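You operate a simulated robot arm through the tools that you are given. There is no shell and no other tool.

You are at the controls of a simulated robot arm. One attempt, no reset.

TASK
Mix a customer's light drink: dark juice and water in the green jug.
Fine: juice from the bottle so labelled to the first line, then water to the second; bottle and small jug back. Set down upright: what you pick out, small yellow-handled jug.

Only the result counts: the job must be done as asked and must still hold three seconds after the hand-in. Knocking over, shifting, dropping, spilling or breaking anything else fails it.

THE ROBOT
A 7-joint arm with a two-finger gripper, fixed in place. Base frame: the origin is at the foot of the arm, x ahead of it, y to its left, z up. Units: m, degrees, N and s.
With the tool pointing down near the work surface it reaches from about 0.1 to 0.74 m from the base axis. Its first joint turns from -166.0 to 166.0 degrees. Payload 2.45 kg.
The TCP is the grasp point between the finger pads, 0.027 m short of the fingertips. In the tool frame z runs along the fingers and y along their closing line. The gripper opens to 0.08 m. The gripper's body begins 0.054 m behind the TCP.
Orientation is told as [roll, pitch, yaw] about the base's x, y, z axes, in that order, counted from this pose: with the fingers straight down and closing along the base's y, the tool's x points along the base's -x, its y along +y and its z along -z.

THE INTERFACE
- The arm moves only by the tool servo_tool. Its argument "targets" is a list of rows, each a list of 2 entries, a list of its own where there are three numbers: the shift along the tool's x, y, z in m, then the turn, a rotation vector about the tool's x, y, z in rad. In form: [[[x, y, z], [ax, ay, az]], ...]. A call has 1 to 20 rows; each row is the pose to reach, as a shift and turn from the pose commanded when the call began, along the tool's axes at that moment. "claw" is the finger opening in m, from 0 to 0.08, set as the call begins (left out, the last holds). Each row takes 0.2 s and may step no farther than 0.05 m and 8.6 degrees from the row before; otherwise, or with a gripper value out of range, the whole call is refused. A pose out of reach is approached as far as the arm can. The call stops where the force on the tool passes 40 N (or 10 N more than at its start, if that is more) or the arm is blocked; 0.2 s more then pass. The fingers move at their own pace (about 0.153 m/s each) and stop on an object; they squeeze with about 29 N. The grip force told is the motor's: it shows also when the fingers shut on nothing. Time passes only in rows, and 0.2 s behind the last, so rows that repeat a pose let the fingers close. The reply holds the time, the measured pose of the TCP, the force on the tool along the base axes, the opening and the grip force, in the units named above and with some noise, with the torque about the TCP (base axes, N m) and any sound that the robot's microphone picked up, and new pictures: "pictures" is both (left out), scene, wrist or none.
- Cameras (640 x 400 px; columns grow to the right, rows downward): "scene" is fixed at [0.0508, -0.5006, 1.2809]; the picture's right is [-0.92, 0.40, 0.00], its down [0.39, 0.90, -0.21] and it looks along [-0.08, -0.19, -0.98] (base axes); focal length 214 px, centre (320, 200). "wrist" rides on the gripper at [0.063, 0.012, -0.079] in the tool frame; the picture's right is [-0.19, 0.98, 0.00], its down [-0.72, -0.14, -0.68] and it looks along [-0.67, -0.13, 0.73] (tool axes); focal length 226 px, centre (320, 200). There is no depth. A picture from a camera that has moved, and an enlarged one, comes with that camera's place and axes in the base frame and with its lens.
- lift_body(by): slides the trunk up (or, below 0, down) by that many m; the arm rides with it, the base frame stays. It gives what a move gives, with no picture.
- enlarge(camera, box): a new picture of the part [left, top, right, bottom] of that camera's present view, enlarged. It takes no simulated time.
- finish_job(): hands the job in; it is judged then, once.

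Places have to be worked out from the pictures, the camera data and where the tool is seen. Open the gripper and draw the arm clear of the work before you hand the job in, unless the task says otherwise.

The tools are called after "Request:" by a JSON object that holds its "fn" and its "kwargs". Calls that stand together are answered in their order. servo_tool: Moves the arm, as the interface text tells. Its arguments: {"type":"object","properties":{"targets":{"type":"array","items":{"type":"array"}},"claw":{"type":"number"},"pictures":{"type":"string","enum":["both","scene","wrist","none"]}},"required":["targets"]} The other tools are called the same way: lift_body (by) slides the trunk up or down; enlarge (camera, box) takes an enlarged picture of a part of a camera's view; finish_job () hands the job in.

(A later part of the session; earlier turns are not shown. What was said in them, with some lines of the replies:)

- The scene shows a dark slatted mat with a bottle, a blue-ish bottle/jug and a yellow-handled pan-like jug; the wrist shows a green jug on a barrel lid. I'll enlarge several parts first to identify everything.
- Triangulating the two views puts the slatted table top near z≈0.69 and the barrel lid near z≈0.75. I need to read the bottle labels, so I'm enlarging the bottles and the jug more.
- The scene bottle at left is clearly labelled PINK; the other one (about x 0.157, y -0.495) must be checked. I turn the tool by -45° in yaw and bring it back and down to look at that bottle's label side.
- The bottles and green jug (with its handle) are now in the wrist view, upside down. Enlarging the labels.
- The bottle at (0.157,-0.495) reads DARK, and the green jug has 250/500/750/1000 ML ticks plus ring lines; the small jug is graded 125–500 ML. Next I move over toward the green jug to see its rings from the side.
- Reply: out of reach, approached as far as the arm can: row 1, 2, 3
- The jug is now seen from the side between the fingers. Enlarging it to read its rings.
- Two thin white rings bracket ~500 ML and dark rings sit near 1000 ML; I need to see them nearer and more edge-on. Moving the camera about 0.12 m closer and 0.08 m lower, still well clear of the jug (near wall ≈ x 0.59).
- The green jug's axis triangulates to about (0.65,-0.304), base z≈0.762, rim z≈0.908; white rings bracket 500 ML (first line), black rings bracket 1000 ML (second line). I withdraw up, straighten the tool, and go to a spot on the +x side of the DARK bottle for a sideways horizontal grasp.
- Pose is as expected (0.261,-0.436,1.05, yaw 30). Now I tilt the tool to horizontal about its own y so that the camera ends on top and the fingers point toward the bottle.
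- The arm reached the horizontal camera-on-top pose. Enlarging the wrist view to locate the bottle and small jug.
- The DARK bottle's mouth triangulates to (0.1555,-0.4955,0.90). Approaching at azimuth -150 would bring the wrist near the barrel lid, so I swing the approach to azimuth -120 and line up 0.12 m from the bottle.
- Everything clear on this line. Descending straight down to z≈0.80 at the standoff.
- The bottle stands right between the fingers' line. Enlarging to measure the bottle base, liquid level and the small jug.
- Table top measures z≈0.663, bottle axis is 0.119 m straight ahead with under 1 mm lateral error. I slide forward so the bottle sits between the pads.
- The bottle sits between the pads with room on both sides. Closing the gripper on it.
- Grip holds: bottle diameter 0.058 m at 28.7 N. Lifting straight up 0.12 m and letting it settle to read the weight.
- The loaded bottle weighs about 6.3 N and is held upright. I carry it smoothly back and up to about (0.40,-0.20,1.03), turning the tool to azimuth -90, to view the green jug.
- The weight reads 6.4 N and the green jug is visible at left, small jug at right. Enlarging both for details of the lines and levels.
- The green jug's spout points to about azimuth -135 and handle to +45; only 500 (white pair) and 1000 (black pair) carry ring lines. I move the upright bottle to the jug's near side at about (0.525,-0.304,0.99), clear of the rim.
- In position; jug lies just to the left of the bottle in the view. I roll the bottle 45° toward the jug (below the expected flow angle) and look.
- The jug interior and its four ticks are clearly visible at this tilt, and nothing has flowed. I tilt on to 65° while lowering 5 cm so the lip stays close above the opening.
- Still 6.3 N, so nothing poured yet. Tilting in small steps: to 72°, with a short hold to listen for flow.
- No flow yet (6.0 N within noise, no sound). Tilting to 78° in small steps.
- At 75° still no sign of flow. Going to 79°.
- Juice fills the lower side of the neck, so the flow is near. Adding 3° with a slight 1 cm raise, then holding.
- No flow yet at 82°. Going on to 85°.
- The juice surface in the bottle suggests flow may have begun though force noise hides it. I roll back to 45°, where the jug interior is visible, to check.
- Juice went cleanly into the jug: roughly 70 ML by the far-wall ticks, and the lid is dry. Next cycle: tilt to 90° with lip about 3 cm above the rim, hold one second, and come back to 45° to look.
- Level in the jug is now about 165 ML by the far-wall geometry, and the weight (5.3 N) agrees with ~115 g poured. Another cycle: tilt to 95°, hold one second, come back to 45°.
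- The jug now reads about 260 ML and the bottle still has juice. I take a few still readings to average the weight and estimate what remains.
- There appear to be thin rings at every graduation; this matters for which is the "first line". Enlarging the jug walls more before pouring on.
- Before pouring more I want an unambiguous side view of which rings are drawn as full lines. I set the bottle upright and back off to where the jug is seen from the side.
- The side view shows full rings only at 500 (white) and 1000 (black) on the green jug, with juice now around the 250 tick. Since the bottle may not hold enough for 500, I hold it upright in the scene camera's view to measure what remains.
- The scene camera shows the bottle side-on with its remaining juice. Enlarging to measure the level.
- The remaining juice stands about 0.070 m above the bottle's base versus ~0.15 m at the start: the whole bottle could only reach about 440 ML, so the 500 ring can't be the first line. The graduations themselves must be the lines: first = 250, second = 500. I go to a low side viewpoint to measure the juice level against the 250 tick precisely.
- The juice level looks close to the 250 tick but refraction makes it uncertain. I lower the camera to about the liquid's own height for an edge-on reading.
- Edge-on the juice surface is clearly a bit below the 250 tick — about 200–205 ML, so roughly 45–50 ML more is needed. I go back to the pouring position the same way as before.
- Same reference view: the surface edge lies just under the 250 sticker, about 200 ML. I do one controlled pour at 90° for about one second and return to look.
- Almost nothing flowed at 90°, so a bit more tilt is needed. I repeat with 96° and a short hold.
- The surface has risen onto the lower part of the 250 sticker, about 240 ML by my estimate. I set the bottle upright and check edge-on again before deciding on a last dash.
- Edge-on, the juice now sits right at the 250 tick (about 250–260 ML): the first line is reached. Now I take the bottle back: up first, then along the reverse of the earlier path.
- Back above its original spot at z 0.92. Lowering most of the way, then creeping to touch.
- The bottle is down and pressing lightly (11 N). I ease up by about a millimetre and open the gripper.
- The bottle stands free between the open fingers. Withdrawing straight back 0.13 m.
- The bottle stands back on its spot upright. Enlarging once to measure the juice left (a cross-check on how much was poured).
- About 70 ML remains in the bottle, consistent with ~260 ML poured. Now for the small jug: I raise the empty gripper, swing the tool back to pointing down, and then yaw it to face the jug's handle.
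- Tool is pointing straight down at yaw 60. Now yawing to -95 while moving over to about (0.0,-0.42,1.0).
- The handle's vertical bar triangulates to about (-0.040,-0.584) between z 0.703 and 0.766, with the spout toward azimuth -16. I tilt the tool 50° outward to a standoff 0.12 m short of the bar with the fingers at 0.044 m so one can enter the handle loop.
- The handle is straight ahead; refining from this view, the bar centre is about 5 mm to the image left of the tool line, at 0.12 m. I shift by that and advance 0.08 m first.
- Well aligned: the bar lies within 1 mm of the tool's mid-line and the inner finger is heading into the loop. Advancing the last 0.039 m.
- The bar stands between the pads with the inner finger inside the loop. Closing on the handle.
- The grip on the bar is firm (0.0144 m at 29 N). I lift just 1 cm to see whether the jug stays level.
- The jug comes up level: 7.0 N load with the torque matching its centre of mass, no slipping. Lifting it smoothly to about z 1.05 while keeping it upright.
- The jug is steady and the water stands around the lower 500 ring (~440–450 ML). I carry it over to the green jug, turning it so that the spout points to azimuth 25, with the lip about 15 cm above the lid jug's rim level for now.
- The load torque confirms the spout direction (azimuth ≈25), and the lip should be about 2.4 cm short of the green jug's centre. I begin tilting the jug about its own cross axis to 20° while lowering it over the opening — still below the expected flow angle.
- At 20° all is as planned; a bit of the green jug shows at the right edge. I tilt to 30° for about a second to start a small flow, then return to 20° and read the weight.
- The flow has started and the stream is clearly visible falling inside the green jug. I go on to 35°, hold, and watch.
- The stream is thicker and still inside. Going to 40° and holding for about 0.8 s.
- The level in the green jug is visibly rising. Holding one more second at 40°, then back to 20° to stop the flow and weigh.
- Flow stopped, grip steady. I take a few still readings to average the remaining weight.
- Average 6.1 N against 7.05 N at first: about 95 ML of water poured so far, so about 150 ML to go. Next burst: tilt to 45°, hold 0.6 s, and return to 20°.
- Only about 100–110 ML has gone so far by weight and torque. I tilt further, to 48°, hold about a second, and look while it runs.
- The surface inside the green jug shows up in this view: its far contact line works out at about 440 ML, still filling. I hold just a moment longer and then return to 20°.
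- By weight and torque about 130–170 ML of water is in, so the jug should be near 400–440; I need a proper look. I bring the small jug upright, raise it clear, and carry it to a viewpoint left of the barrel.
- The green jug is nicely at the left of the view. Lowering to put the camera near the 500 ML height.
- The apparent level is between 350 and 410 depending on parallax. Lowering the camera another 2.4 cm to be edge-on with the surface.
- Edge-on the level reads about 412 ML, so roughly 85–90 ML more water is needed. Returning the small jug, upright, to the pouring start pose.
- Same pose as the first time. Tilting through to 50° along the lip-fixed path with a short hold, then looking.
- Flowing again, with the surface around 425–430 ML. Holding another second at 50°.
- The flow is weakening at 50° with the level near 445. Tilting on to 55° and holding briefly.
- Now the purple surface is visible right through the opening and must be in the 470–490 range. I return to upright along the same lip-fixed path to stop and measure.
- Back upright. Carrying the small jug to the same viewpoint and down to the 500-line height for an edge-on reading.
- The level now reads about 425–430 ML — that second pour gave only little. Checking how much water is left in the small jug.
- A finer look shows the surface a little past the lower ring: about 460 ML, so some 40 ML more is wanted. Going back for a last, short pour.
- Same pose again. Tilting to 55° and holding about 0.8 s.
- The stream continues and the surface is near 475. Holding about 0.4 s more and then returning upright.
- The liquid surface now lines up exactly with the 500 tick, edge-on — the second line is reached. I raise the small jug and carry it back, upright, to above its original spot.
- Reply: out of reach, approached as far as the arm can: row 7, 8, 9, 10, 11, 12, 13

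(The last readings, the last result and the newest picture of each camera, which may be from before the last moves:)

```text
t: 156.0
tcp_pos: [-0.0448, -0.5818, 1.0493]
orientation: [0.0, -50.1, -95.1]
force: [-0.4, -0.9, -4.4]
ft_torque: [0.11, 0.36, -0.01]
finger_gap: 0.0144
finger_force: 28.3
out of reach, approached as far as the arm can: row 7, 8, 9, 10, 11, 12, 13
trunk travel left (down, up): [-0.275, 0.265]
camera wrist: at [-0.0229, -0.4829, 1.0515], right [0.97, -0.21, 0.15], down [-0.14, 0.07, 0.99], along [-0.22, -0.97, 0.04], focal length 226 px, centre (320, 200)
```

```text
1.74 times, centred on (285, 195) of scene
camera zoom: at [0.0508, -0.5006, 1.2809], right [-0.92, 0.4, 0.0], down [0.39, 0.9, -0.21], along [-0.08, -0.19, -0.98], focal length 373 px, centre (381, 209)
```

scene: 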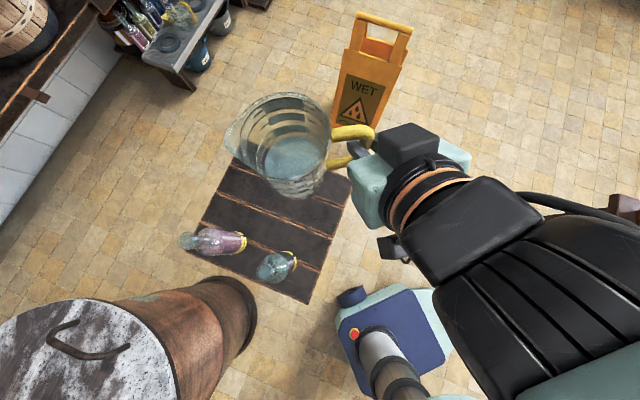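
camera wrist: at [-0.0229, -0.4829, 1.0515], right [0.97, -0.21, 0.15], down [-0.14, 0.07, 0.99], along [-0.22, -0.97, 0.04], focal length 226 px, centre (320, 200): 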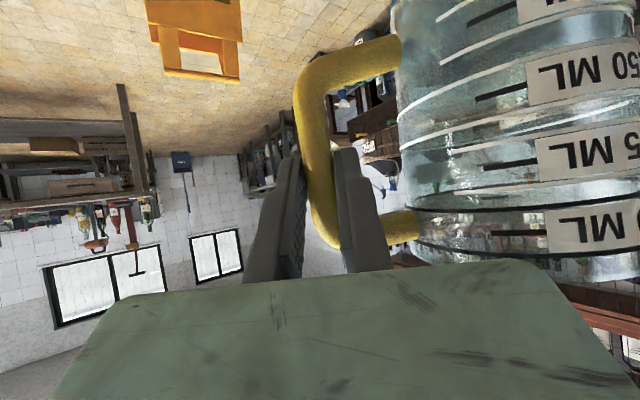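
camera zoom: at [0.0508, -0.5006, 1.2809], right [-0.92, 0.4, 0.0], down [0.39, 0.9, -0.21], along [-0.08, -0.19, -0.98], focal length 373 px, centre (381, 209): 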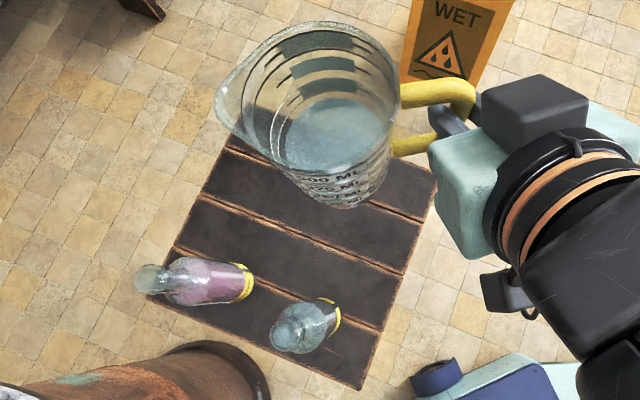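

The jug is back above its place, upright, about 4.5 N with the leftover water; the table spot is free. Descending most of the way.

Request:
{"fn": "servo_tool", "kwargs": {"targets": [[[0.01, 0, 0.0084], [0, 0, 0]], [[0.035, 0, 0.0294], [0, 0, 0]], [[0.07, 0, 0.0588], [0, 0, 0]], [[0.105, 0, 0.0881], [0, 0, 0]], [[0.14, 0, 0.1175], [0, 0, 0]], [[0.175, 0, 0.1469], [0, 0, 0]], [[0.202, 0, 0.1696], [0, 0, 0]], [[0.2183, 0, 0.1833], [0, 0, 0]], [[0.2183, 0, 0.1833], [0, 0, 0]]], "pictures": "both"}}

Request:
{"fn": "enlarge", "kwargs": {"camera": "scene", "box": [220, 150, 400, 280]}}

Request:
{"fn": "enlarge", "kwargs": {"camera": "wrist", "box": [220, 0, 640, 280]}}

```text
t: 158.0
tcp_pos: [-0.0439, -0.5806, 0.7635]
orientation: [-0.1, -49.9, -95.1]
force: [-0.2, 1.2, -5.0]
ft_torque: [0.1, 0.34, 0.0]
finger_gap: 0.0145
finger_force: 29.2
trunk travel left (down, up): [-0.275, 0.265]
camera wrist: at [-0.0228, -0.482, 0.7655], right [0.97, -0.21, 0.15], down [-0.14, 0.07, 0.99], along [-0.22, -0.97, 0.04], focal length 226 px, centre (320, 200)
```

scene: 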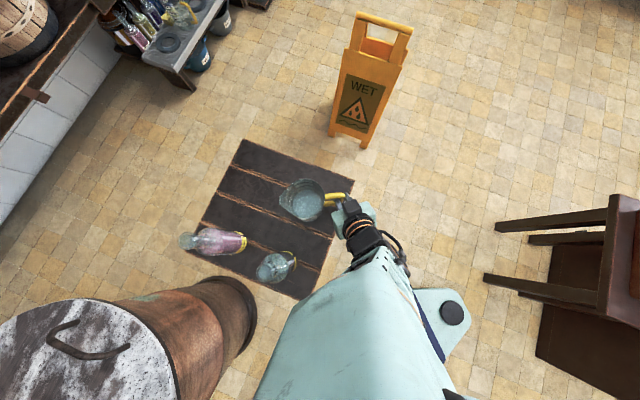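
wrist: 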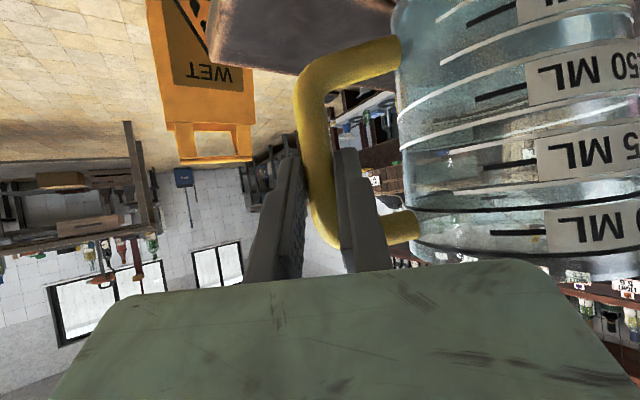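

```text
3.08 times, centred on (310, 215) of scene
camera zoom: at [0.0508, -0.5006, 1.2809], right [-0.92, 0.4, 0.0], down [0.39, 0.9, -0.21], along [-0.08, -0.19, -0.98], focal length 660 px, centre (351, 154)
```

zoom: 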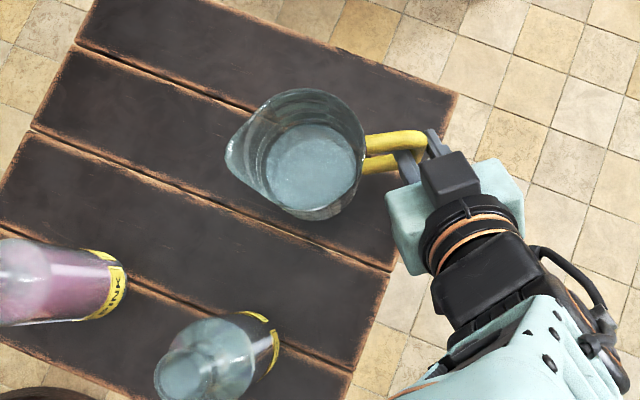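

```text
1.43 times, centred on (430, 140) of wrist
camera zoom: at [-0.0228, -0.482, 0.7655], right [0.97, -0.21, 0.15], down [-0.14, 0.07, 0.99], along [-0.22, -0.97, 0.04], focal length 323 px, centre (163, 286)
```

zoom: 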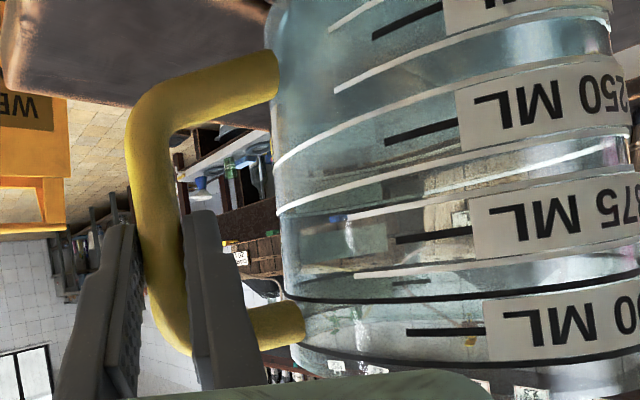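

The jug has settled slightly in the grip: about 3.4° nose-down and 5° of yaw. I correct both by a small counter-rotation of the tool before setting it down.

Request:
{"fn": "servo_tool", "kwargs": {"targets": [[[0, 0, 0], [-0.0517, -0.0083, -0.0062]], [[0, 0, 0], [-0.1035, -0.0167, -0.0125]], [[0, 0, 0], [-0.1035, -0.0167, -0.0125]]], "pictures": "both"}}

Request:
{"fn": "enlarge", "kwargs": {"camera": "scene", "box": [220, 150, 400, 280]}}

Request:
{"fn": "enlarge", "kwargs": {"camera": "wrist", "box": [220, 0, 640, 280]}}

```text
t: 158.8
tcp_pos: [-0.0445, -0.5806, 0.7633]
orientation: [5.1, -50.9, -94.0]
force: [0.3, 0.5, -4.5]
ft_torque: [0.11, 0.35, -0.01]
finger_gap: 0.0145
finger_force: 28.7
trunk travel left (down, up): [-0.275, 0.265]
camera wrist: at [-0.0315, -0.4808, 0.7648], right [0.97, -0.12, 0.21], down [-0.2, 0.08, 0.98], along [-0.14, -0.99, 0.05], focal length 226 px, centre (320, 200)
```

scene: 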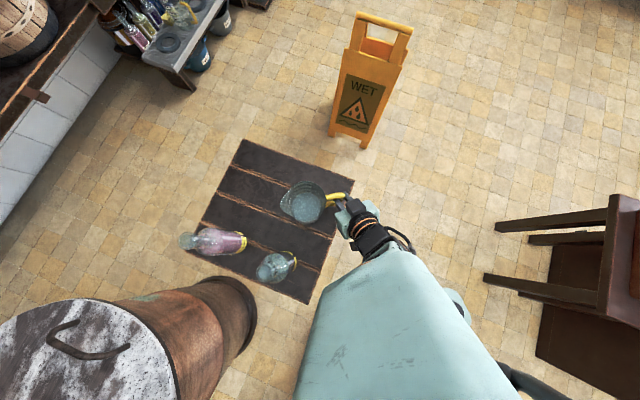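
wrist: 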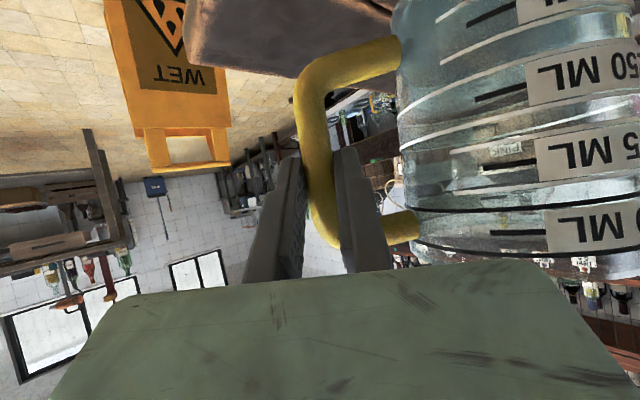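

```text
3.08 times, centred on (310, 215) of scene
camera zoom: at [0.0508, -0.5006, 1.2809], right [-0.92, 0.4, 0.0], down [0.39, 0.9, -0.21], along [-0.08, -0.19, -0.98], focal length 660 px, centre (351, 154)
```

zoom: 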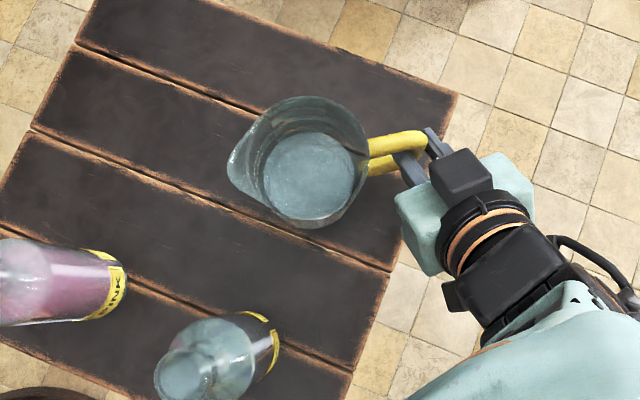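

```text
1.43 times, centred on (430, 140) of wrist
camera zoom: at [-0.0315, -0.4808, 0.7648], right [0.97, -0.12, 0.21], down [-0.2, 0.08, 0.98], along [-0.14, -0.99, 0.05], focal length 323 px, centre (163, 286)
```

zoom: 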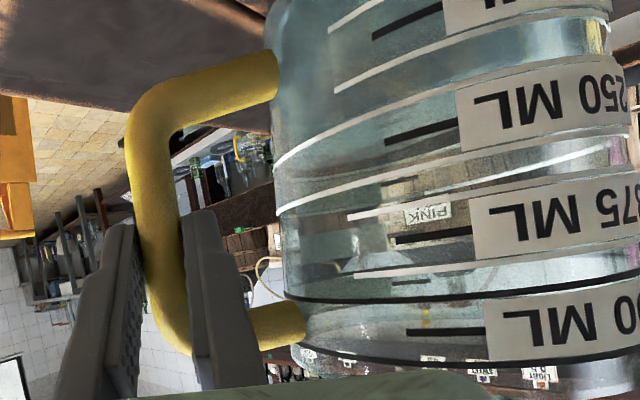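

The rim now sits over the base as it should: upright again. Lowering gently toward the table.

Request:
{"fn": "servo_tool", "kwargs": {"targets": [[[0.0062, -0.0005, 0.005], [0, 0, 0]], [[0.0109, -0.0008, 0.0088], [0, 0, 0]], [[0.014, -0.001, 0.0113], [0, 0, 0]], [[0.0155, -0.0011, 0.0126], [0, 0, 0]], [[0.0171, -0.0013, 0.0139], [0, 0, 0]]], "pictures": "scene"}}

```text
t: 160.0
tcp_pos: [-0.0442, -0.581, 0.7435]
orientation: [5.2, -51.0, -94.0]
force: [-0.4, -0.5, -4.6]
ft_torque: [0.1, 0.36, 0.0]
finger_gap: 0.0141
finger_force: 29.4
trunk travel left (down, up): [-0.275, 0.265]
```

scene: 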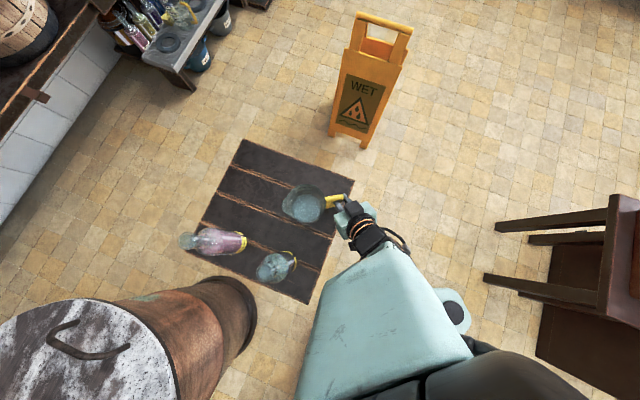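

No contact yet at 0.7435. Two more 2 mm steps.

Request:
{"fn": "servo_tool", "kwargs": {"targets": [[[0.0016, -0.0001, 0.0013], [0, 0, 0]], [[0.0031, -0.0002, 0.0025], [0, 0, 0]]], "pictures": "none"}}

```text
t: 160.6
tcp_pos: [-0.0439, -0.5807, 0.7387]
orientation: [5.1, -51.1, -93.9]
force: [-1.5, 1.7, 0.6]
ft_torque: [0.06, 0.08, 0.04]
finger_gap: 0.0146
finger_force: 29.4
trunk travel left (down, up): [-0.275, 0.265]
```

Contact: the load has transferred to the table. Pressing another 1 mm to seat the base flat.

Request:
{"fn": "servo_tool", "kwargs": {"targets": [[[0.0008, -0.0001, 0.0006], [0, 0, 0]], [[0.0008, -0.0001, 0.0006], [0, 0, 0]]], "pictures": "both"}}

Request:
{"fn": "enlarge", "kwargs": {"camera": "scene", "box": [220, 150, 400, 280]}}

Request:
{"fn": "enlarge", "kwargs": {"camera": "wrist", "box": [220, 0, 640, 280]}}

```text
t: 161.2
tcp_pos: [-0.045, -0.5813, 0.7376]
orientation: [5.1, -51.1, -94.0]
force: [-4.5, 1.4, 7.4]
ft_torque: [-0.06, -0.05, 0.01]
finger_gap: 0.0145
finger_force: 29.0
trunk travel left (down, up): [-0.275, 0.265]
camera wrist: at [-0.032, -0.4811, 0.7388], right [0.97, -0.12, 0.2], down [-0.2, 0.08, 0.98], along [-0.14, -0.99, 0.06], focal length 226 px, centre (320, 200)
```

scene: 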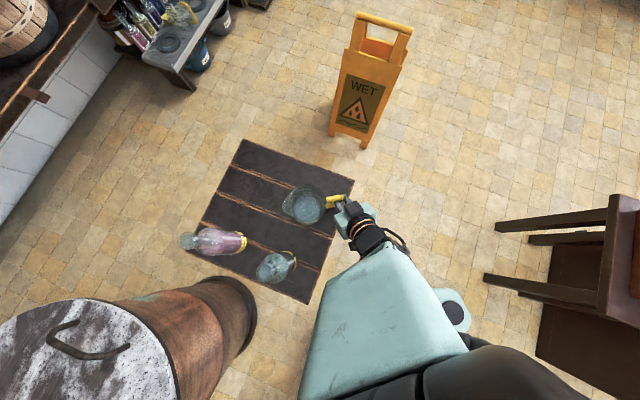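
wrist: 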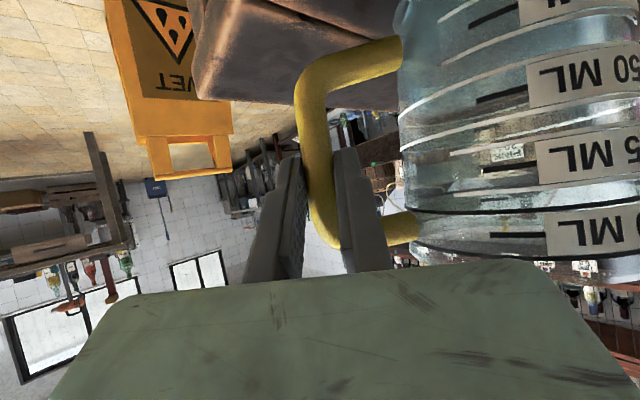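

```text
3.08 times, centred on (310, 215) of scene
camera zoom: at [0.0508, -0.5006, 1.2809], right [-0.92, 0.4, 0.0], down [0.39, 0.9, -0.21], along [-0.08, -0.19, -0.98], focal length 660 px, centre (351, 154)
```

zoom: 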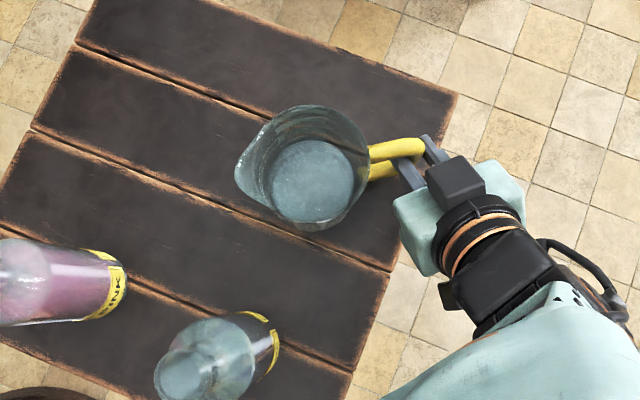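

```text
1.43 times, centred on (430, 140) of wrist
camera zoom: at [-0.032, -0.4811, 0.7388], right [0.97, -0.12, 0.2], down [-0.2, 0.08, 0.98], along [-0.14, -0.99, 0.06], focal length 323 px, centre (163, 286)
```

zoom: 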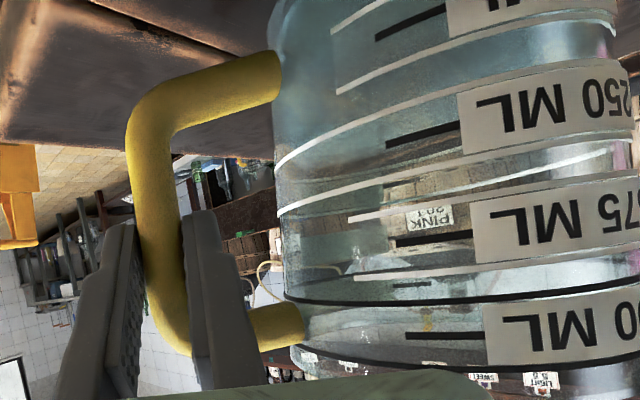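

The rim is centred over the base as for an upright jug, with a light 7 N press. Opening the gripper partway (0.040 m) so the inner finger stays clear of the jug's wall.

Request:
{"fn": "servo_tool", "kwargs": {"targets": [[[0, 0, 0], [0, 0, 0]], [[0, 0, 0], [0, 0, 0]], [[0, 0, 0], [0, 0, 0]]], "claw": 0.04, "pictures": "both"}}

Request:
{"fn": "enlarge", "kwargs": {"camera": "scene", "box": [220, 150, 400, 280]}}

Request:
{"fn": "enlarge", "kwargs": {"camera": "wrist", "box": [220, 0, 640, 280]}}

```text
t: 162.0
tcp_pos: [-0.0433, -0.5799, 0.7369]
orientation: [5.1, -51.0, -94.0]
force: [0.3, -0.3, -1.3]
ft_torque: [0.0, 0.0, 0.03]
finger_gap: 0.0403
finger_force: 0.0
trunk travel left (down, up): [-0.275, 0.265]
camera wrist: at [-0.0314, -0.4808, 0.7381], right [0.97, -0.12, 0.2], down [-0.2, 0.08, 0.98], along [-0.14, -0.99, 0.05], focal length 226 px, centre (320, 200)
```

scene: 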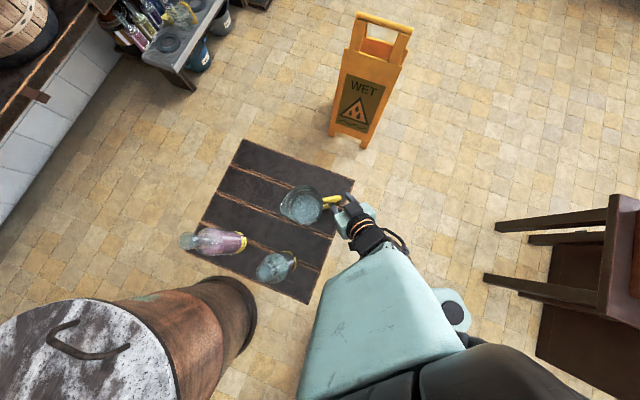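
wrist: 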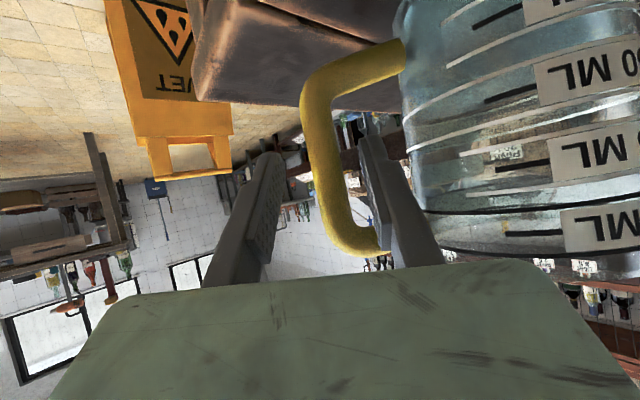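

```text
3.08 times, centred on (310, 215) of scene
camera zoom: at [0.0508, -0.5006, 1.2809], right [-0.92, 0.4, 0.0], down [0.39, 0.9, -0.21], along [-0.08, -0.19, -0.98], focal length 660 px, centre (351, 154)
```

zoom: 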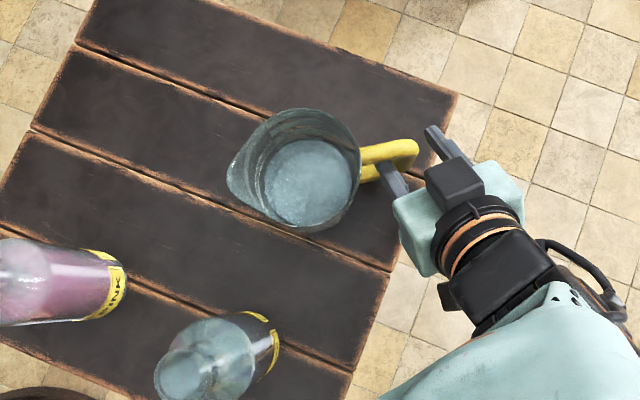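

```text
1.43 times, centred on (430, 140) of wrist
camera zoom: at [-0.0314, -0.4808, 0.7381], right [0.97, -0.12, 0.2], down [-0.2, 0.08, 0.98], along [-0.14, -0.99, 0.05], focal length 323 px, centre (163, 286)
```

zoom: 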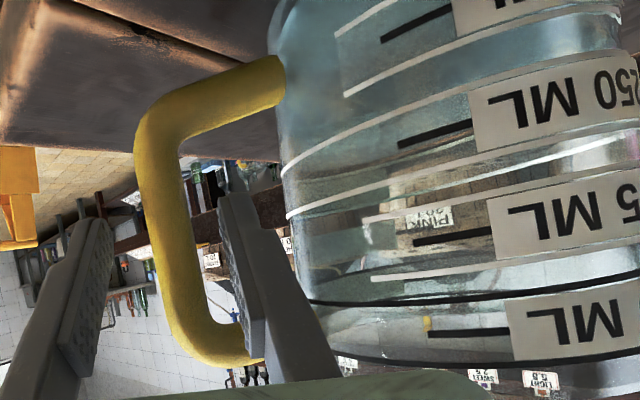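

The jug stands on its own and the fingers are clear of the bar. I back out horizontally, so the inner finger slips out of the loop without touching the top bar.

Request:
{"fn": "servo_tool", "kwargs": {"targets": [[[0.0063, -0.0005, -0.0078], [0, 0, 0]], [[0.0189, -0.0014, -0.0233], [0, 0, 0]], [[0.0378, -0.0028, -0.0465], [0, 0, 0]], [[0.0567, -0.0042, -0.0698], [0, 0, 0]]], "pictures": "both"}}

Request:
{"fn": "enlarge", "kwargs": {"camera": "scene", "box": [170, 150, 370, 310]}}

Request:
{"fn": "enlarge", "kwargs": {"camera": "wrist", "box": [220, 0, 640, 280]}}

```text
t: 163.0
tcp_pos: [-0.0489, -0.4914, 0.7369]
orientation: [5.1, -51.1, -93.9]
force: [-0.1, -0.2, -0.1]
ft_torque: [-0.02, -0.01, -0.01]
finger_gap: 0.0401
finger_force: 0.1
trunk travel left (down, up): [-0.275, 0.265]
camera wrist: at [-0.036, -0.391, 0.7377], right [0.97, -0.12, 0.2], down [-0.2, 0.08, 0.98], along [-0.14, -0.99, 0.05], focal length 226 px, centre (320, 200)
```

scene: 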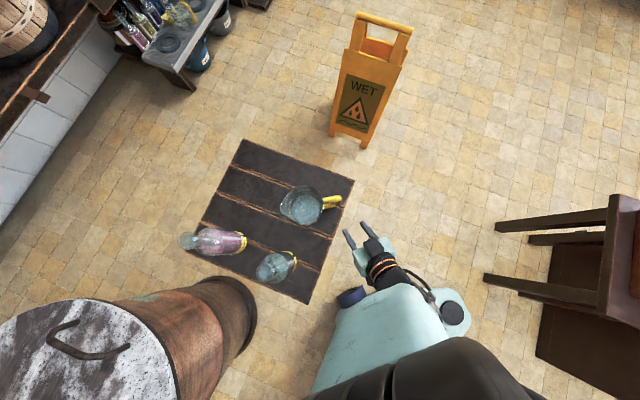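
wrist: 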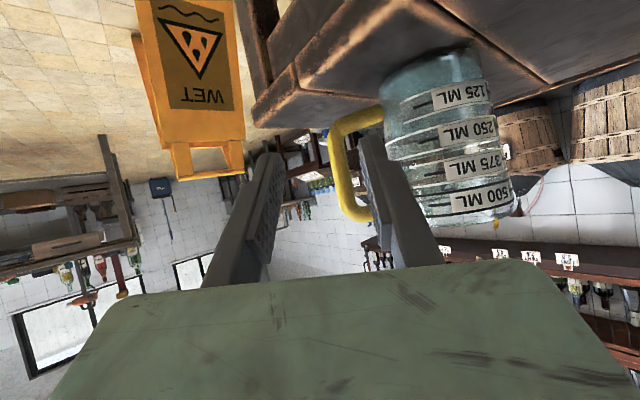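

```text
2.50 times, centred on (270, 230) of scene
camera zoom: at [0.0508, -0.5006, 1.2809], right [-0.92, 0.4, 0.0], down [0.39, 0.9, -0.21], along [-0.08, -0.19, -0.98], focal length 536 px, centre (445, 125)
```

zoom: 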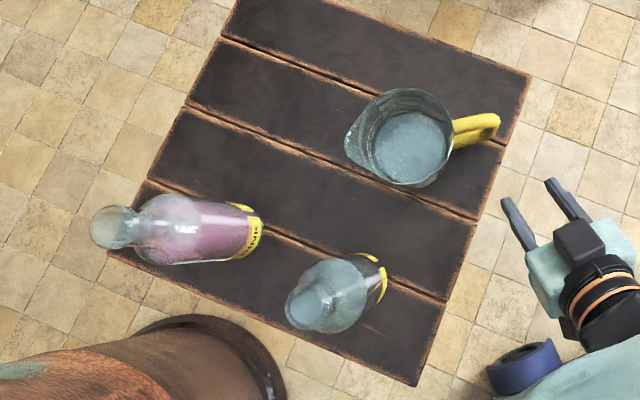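

```text
1.43 times, centred on (430, 140) of wrist
camera zoom: at [-0.036, -0.391, 0.7377], right [0.97, -0.12, 0.2], down [-0.2, 0.08, 0.98], along [-0.14, -0.99, 0.05], focal length 323 px, centre (163, 286)
```

zoom: 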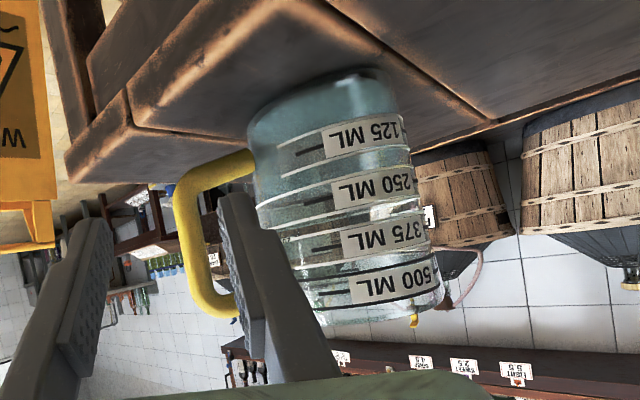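

Everything on the table stands upright in place: PINK untouched, DARK and the small jug back. I raise the hand clear, opening the gripper, and level the tool.

Request:
{"fn": "servo_tool", "kwargs": {"targets": [[[-0.0233, 0.0017, -0.0189], [0, 0, 0]], [[-0.0583, 0.0043, -0.0473], [0, 0, 0]], [[-0.0932, 0.0068, -0.0756], [0, 0, 0]], [[-0.1282, 0.0094, -0.104], [0, 0, 0]], [[-0.1631, 0.012, -0.1324], [0, 0, 0]], [[-0.198, 0.0145, -0.1607], [0, 0, 0]], [[-0.233, 0.0171, -0.1891], [0, 0, 0]]], "claw": 0.08, "pictures": "none"}}

Request:
{"fn": "servo_tool", "kwargs": {"targets": [[[0, 0, 0], [0.1035, 0.0167, 0.0125]]], "pictures": "none"}}

Request:
{"fn": "servo_tool", "kwargs": {"targets": [[[0, 0, 0], [0, 0.1247, 0]], [[0, 0, 0], [0, 0.2493, 0]], [[0, 0, 0], [0, 0.374, 0]], [[0, 0, 0], [0, 0.4987, 0]], [[0, 0, 0], [0, 0.6234, 0]], [[0, 0, 0], [0, 0.748, 0]], [[0, 0, 0], [0, 0.8727, 0]]], "pictures": "scene"}}

```text
t: 164.6
tcp_pos: [-0.0479, -0.4894, 1.0375]
orientation: [5.2, -51.0, -94.0]
force: [-0.9, 0.8, -1.2]
ft_torque: [-0.02, -0.02, 0.0]
finger_gap: 0.0801
finger_force: 0.1
trunk travel left (down, up): [-0.275, 0.265]
```

```text
t: 165.0
tcp_pos: [-0.0477, -0.4914, 1.0368]
orientation: [-0.1, -50.0, -94.9]
force: [-1.2, -0.7, -0.4]
ft_torque: [-0.02, -0.01, 0.0]
finger_gap: 0.0798
finger_force: 0.0
trunk travel left (down, up): [-0.275, 0.265]
```

```text
t: 166.6
tcp_pos: [-0.0477, -0.4908, 1.0373]
orientation: [0.0, 0.1, -94.9]
force: [0.1, 0.1, -0.8]
ft_torque: [0.0, 0.01, -0.01]
finger_gap: 0.08
finger_force: 0.0
trunk travel left (down, up): [-0.275, 0.265]
```

scene: 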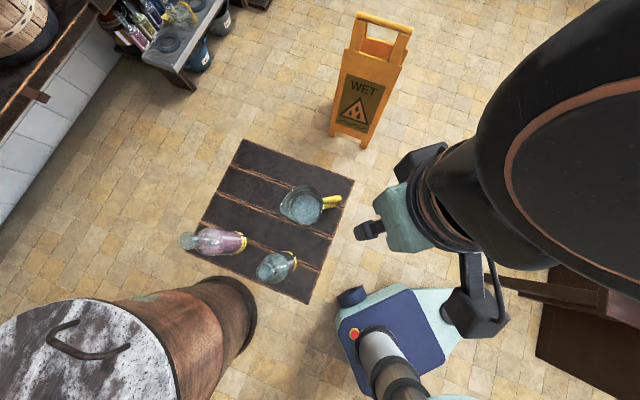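

Tool straight again. One last inspection of the green jug and the lid: moving toward it at safe height and yawing to face it.

Request:
{"fn": "servo_tool", "kwargs": {"targets": [[[0.02, 0.0274, -0.0011], [0, 0, -0.1309]], [[0.04, 0.0548, -0.0022], [0, 0, -0.2618]], [[0.06, 0.0822, -0.0033], [0, 0, -0.3927]], [[0.08, 0.1096, -0.0043], [0, 0, -0.5236]], [[0.1, 0.137, -0.0054], [0, 0, -0.6545]], [[0.12, 0.1644, -0.0065], [0, 0, -0.7854]], [[0.1399, 0.1917, -0.0076], [0, 0, -0.9163]], [[0.1599, 0.2191, -0.0087], [0, 0, -1.0472]], [[0.1799, 0.2465, -0.0098], [0, 0, -1.1781]], [[0.1999, 0.2739, -0.0108], [0, 0, -1.309]], [[0.2199, 0.3013, -0.0119], [0, 0, -1.4399]], [[0.2399, 0.3287, -0.013], [0, 0, -1.5708]]], "pictures": "wrist"}}

Request:
{"fn": "enlarge", "kwargs": {"camera": "wrist", "box": [200, 60, 440, 260]}}

```text
t: 169.2
tcp_pos: [0.3012, -0.2783, 1.0491]
orientation: [0.1, -0.1, -5.0]
force: [0.7, -0.6, 0.2]
ft_torque: [-0.02, -0.01, -0.01]
finger_gap: 0.0801
finger_force: 0.0
trunk travel left (down, up): [-0.275, 0.265]
camera wrist: at [0.2393, -0.2623, 1.1293], right [0.28, 0.96, 0.0], down [0.7, -0.2, 0.68], along [0.65, -0.19, -0.73], focal length 226 px, centre (320, 200)
```

wrist: 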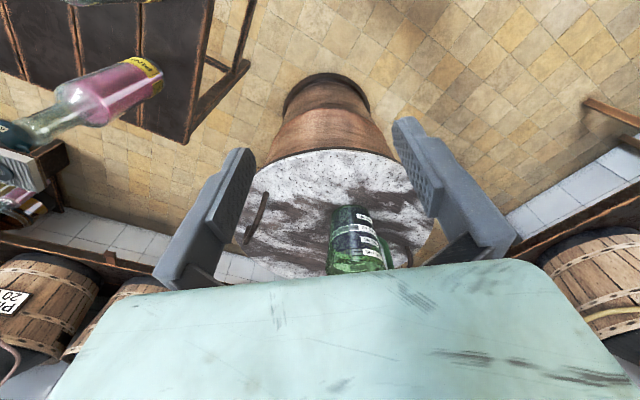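

```text
2.00 times, centred on (320, 160) of wrist
camera zoom: at [0.2393, -0.2623, 1.1293], right [0.28, 0.96, 0.0], down [0.7, -0.2, 0.68], along [0.65, -0.19, -0.73], focal length 452 px, centre (320, 280)
```

zoom: 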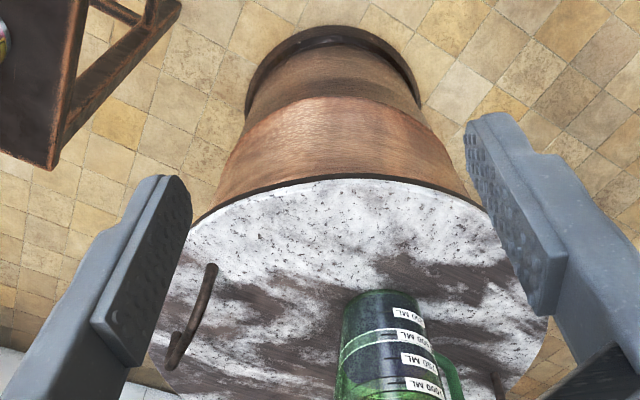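

The lid is clean, no spill. A final level side view of the jug to confirm the fill.

Request:
{"fn": "servo_tool", "kwargs": {"targets": [[[-0.0083, 0.0033, 0.035], [0, -0.1, 0]], [[-0.0166, 0.0066, 0.07], [0, -0.2, 0]], [[-0.0249, 0.0099, 0.105], [0, -0.3, 0]], [[-0.0333, 0.0132, 0.14], [0, -0.4, 0]], [[-0.0416, 0.0165, 0.175], [0, -0.5, 0]], [[-0.0499, 0.0198, 0.21], [0, -0.6, 0]], [[-0.0582, 0.0231, 0.245], [0, -0.7, 0]], [[-0.0582, 0.0231, 0.245], [0, -0.7, 0]]], "pictures": "wrist"}}

Request:
{"fn": "enlarge", "kwargs": {"camera": "wrist", "box": [240, 120, 400, 260]}}

Request:
{"fn": "enlarge", "kwargs": {"camera": "wrist", "box": [270, 160, 350, 220]}}

```text
t: 171.0
tcp_pos: [0.3615, -0.2631, 0.8039]
orientation: [-0.1, -40.0, -5.1]
force: [-0.2, 0.0, 0.6]
ft_torque: [0.03, -0.02, 0.0]
finger_gap: 0.08
finger_force: 0.1
trunk travel left (down, up): [-0.275, 0.265]
camera wrist: at [0.2629, -0.2434, 0.8249], right [0.23, 0.96, 0.12], down [0.1, -0.15, 0.98], along [0.97, -0.22, -0.13], focal length 226 px, centre (320, 200)
```

wrist: 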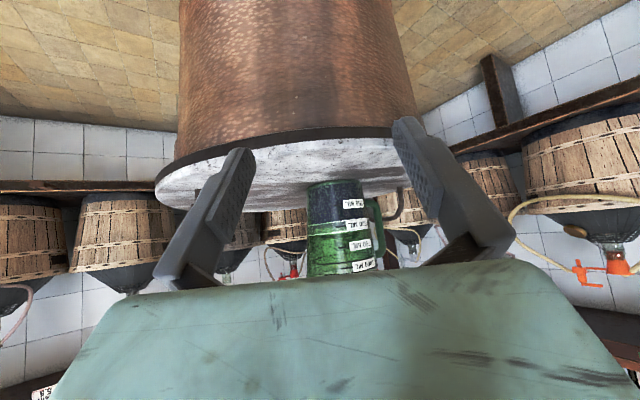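

```text
2.86 times, centred on (320, 190) of wrist
camera zoom: at [0.2629, -0.2434, 0.8249], right [0.23, 0.96, 0.12], down [0.1, -0.15, 0.98], along [0.97, -0.22, -0.13], focal length 646 px, centre (320, 229)
```

zoom: 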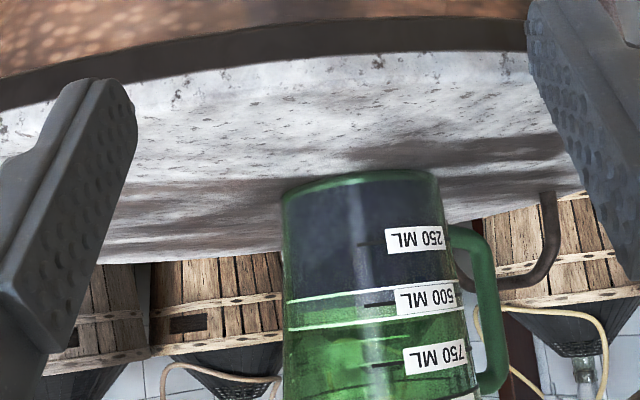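

```text
6.67 times, centred on (310, 190) of wrist
camera zoom: at [0.2629, -0.2434, 0.8249], right [0.23, 0.96, 0.12], down [0.1, -0.15, 0.98], along [0.97, -0.22, -0.13], focal length 1507 px, centre (387, 267)
```

zoom: 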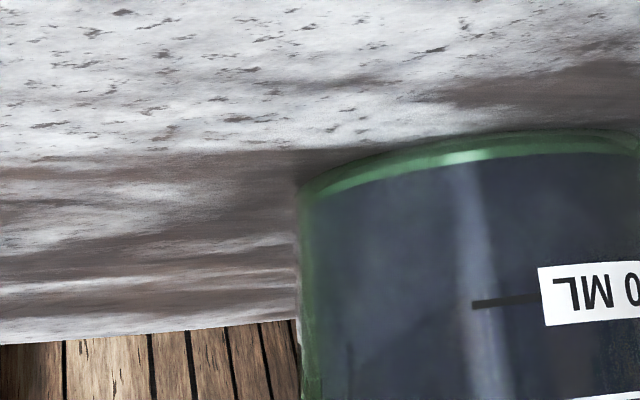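

Request:
{"fn": "enlarge", "kwargs": {"camera": "wrist", "box": [300, 205, 380, 255]}}

Request:
{"fn": "enlarge", "kwargs": {"camera": "wrist", "box": [330, 215, 375, 245]}}

```text
8.00 times, centred on (340, 230) of wrist
camera zoom: at [0.2629, -0.2434, 0.8249], right [0.23, 0.96, 0.12], down [0.1, -0.15, 0.98], along [0.97, -0.22, -0.13], focal length 1808 px, centre (160, -40)
```

zoom: 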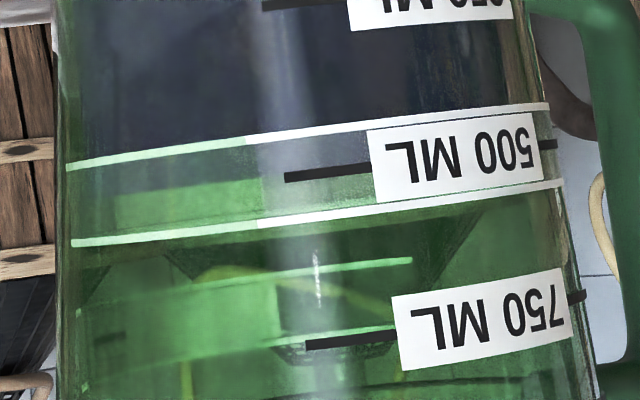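

```text
13.33 times, centred on (352, 230) of wrist
camera zoom: at [0.2629, -0.2434, 0.8249], right [0.23, 0.96, 0.12], down [0.1, -0.15, 0.98], along [0.97, -0.22, -0.13], focal length 3014 px, centre (-113, -200)
```

zoom: 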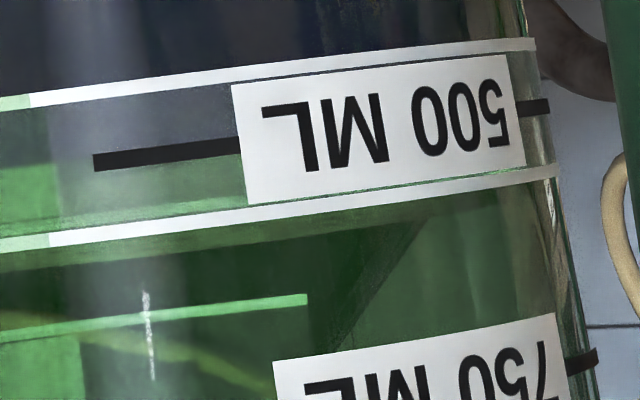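

The surface lies right on the 500 tick from this side too. Now I draw the open gripper up and back, clear of everything.

Request:
{"fn": "servo_tool", "kwargs": {"targets": [[[-0.0142, 0.0051, -0.0371], [0, 0, 0]], [[-0.0283, 0.0102, -0.0742], [0, 0, 0]], [[-0.0425, 0.0153, -0.1113], [0, 0, 0]], [[-0.0566, 0.0205, -0.1484], [0, 0, 0]], [[-0.0708, 0.0256, -0.1854], [0, 0, 0]], [[-0.0849, 0.0307, -0.2225], [0, 0, 0]], [[-0.0991, 0.0358, -0.2596], [0, 0, 0]], [[-0.1132, 0.0409, -0.2967], [0, 0, 0]], [[-0.1132, 0.0409, -0.2967], [0, 0, 0]]], "pictures": "both"}}

Request:
{"fn": "enlarge", "kwargs": {"camera": "scene", "box": [170, 130, 370, 310]}}

```text
t: 173.0
tcp_pos: [0.29, -0.2805, 1.112]
orientation: [0.0, -40.1, -5.0]
force: [-0.4, -0.2, 0.5]
ft_torque: [-0.01, -0.02, -0.04]
finger_gap: 0.08
finger_force: 0.0
out of reach, approached as far as the arm can: row 5, 6, 7, 8, 9
trunk travel left (down, up): [-0.275, 0.265]
camera wrist: at [0.1929, -0.261, 1.132], right [0.23, 0.96, 0.12], down [0.1, -0.15, 0.98], along [0.97, -0.22, -0.13], focal length 226 px, centre (320, 200)
```

scene: 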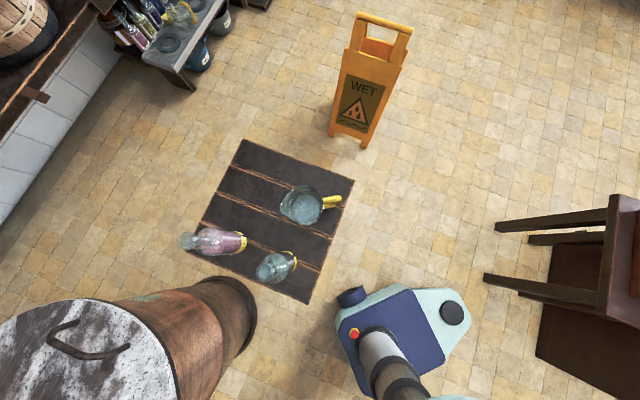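
wrist: 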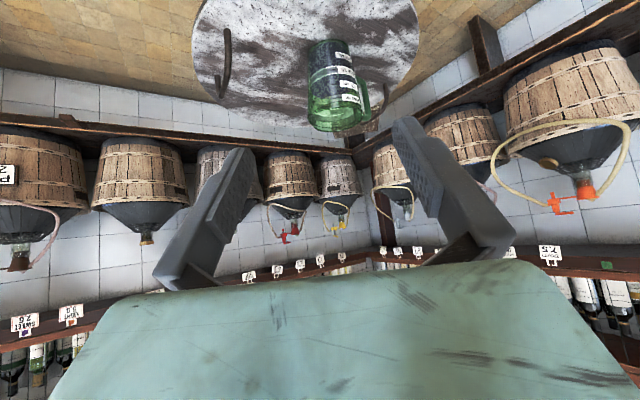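

```text
2.22 times, centred on (270, 220) of scene
camera zoom: at [0.0508, -0.5006, 1.2809], right [-0.92, 0.4, 0.0], down [0.39, 0.9, -0.21], along [-0.08, -0.19, -0.98], focal length 477 px, centre (431, 156)
```

zoom: 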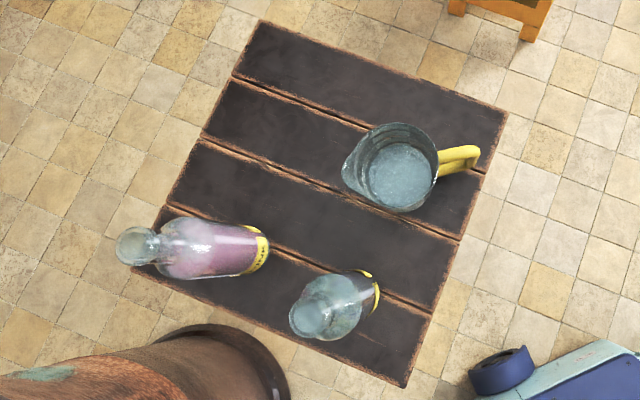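

The bottle and small jug stand upright in their places. The pink bottle hasn't moved, and the green jug holds juice to the first line and water to the second. The gripper is open and clear, so I hand in the job.

Request:
{"fn": "finish_job", "kwargs": {}}

```text
The job is handed in.
```

I mixed the drink and handed it in, but the instruction's "first line" and "second line" could be read two ways.

- **Juice:** I poured from the bottle labelled DARK up to the green jug's 250 ML mark. My readings at that point were between 250 and 260.
- **Water:** I poured from the small yellow-handled jug until the surface sat on the 500 ML mark, checked from two sides.
- **Put back:** The bottle and the small jug stand upright in their original places. The small jug may be turned a degree or two. Nothing else was moved, and I saw no spill on the barrel lid.

**Which lines I used:** The green jug has printed marks at 250, 500, 750 and 1000 ML, and only 500 and 1000 have rings drawn around them. I took the first two marks, 250 and 500, as the lines. The bottle held only about 350 ML of juice, so it could not have reached the 500 mark. If you meant the ringed lines at 500 and 1000, the fill is wrong.
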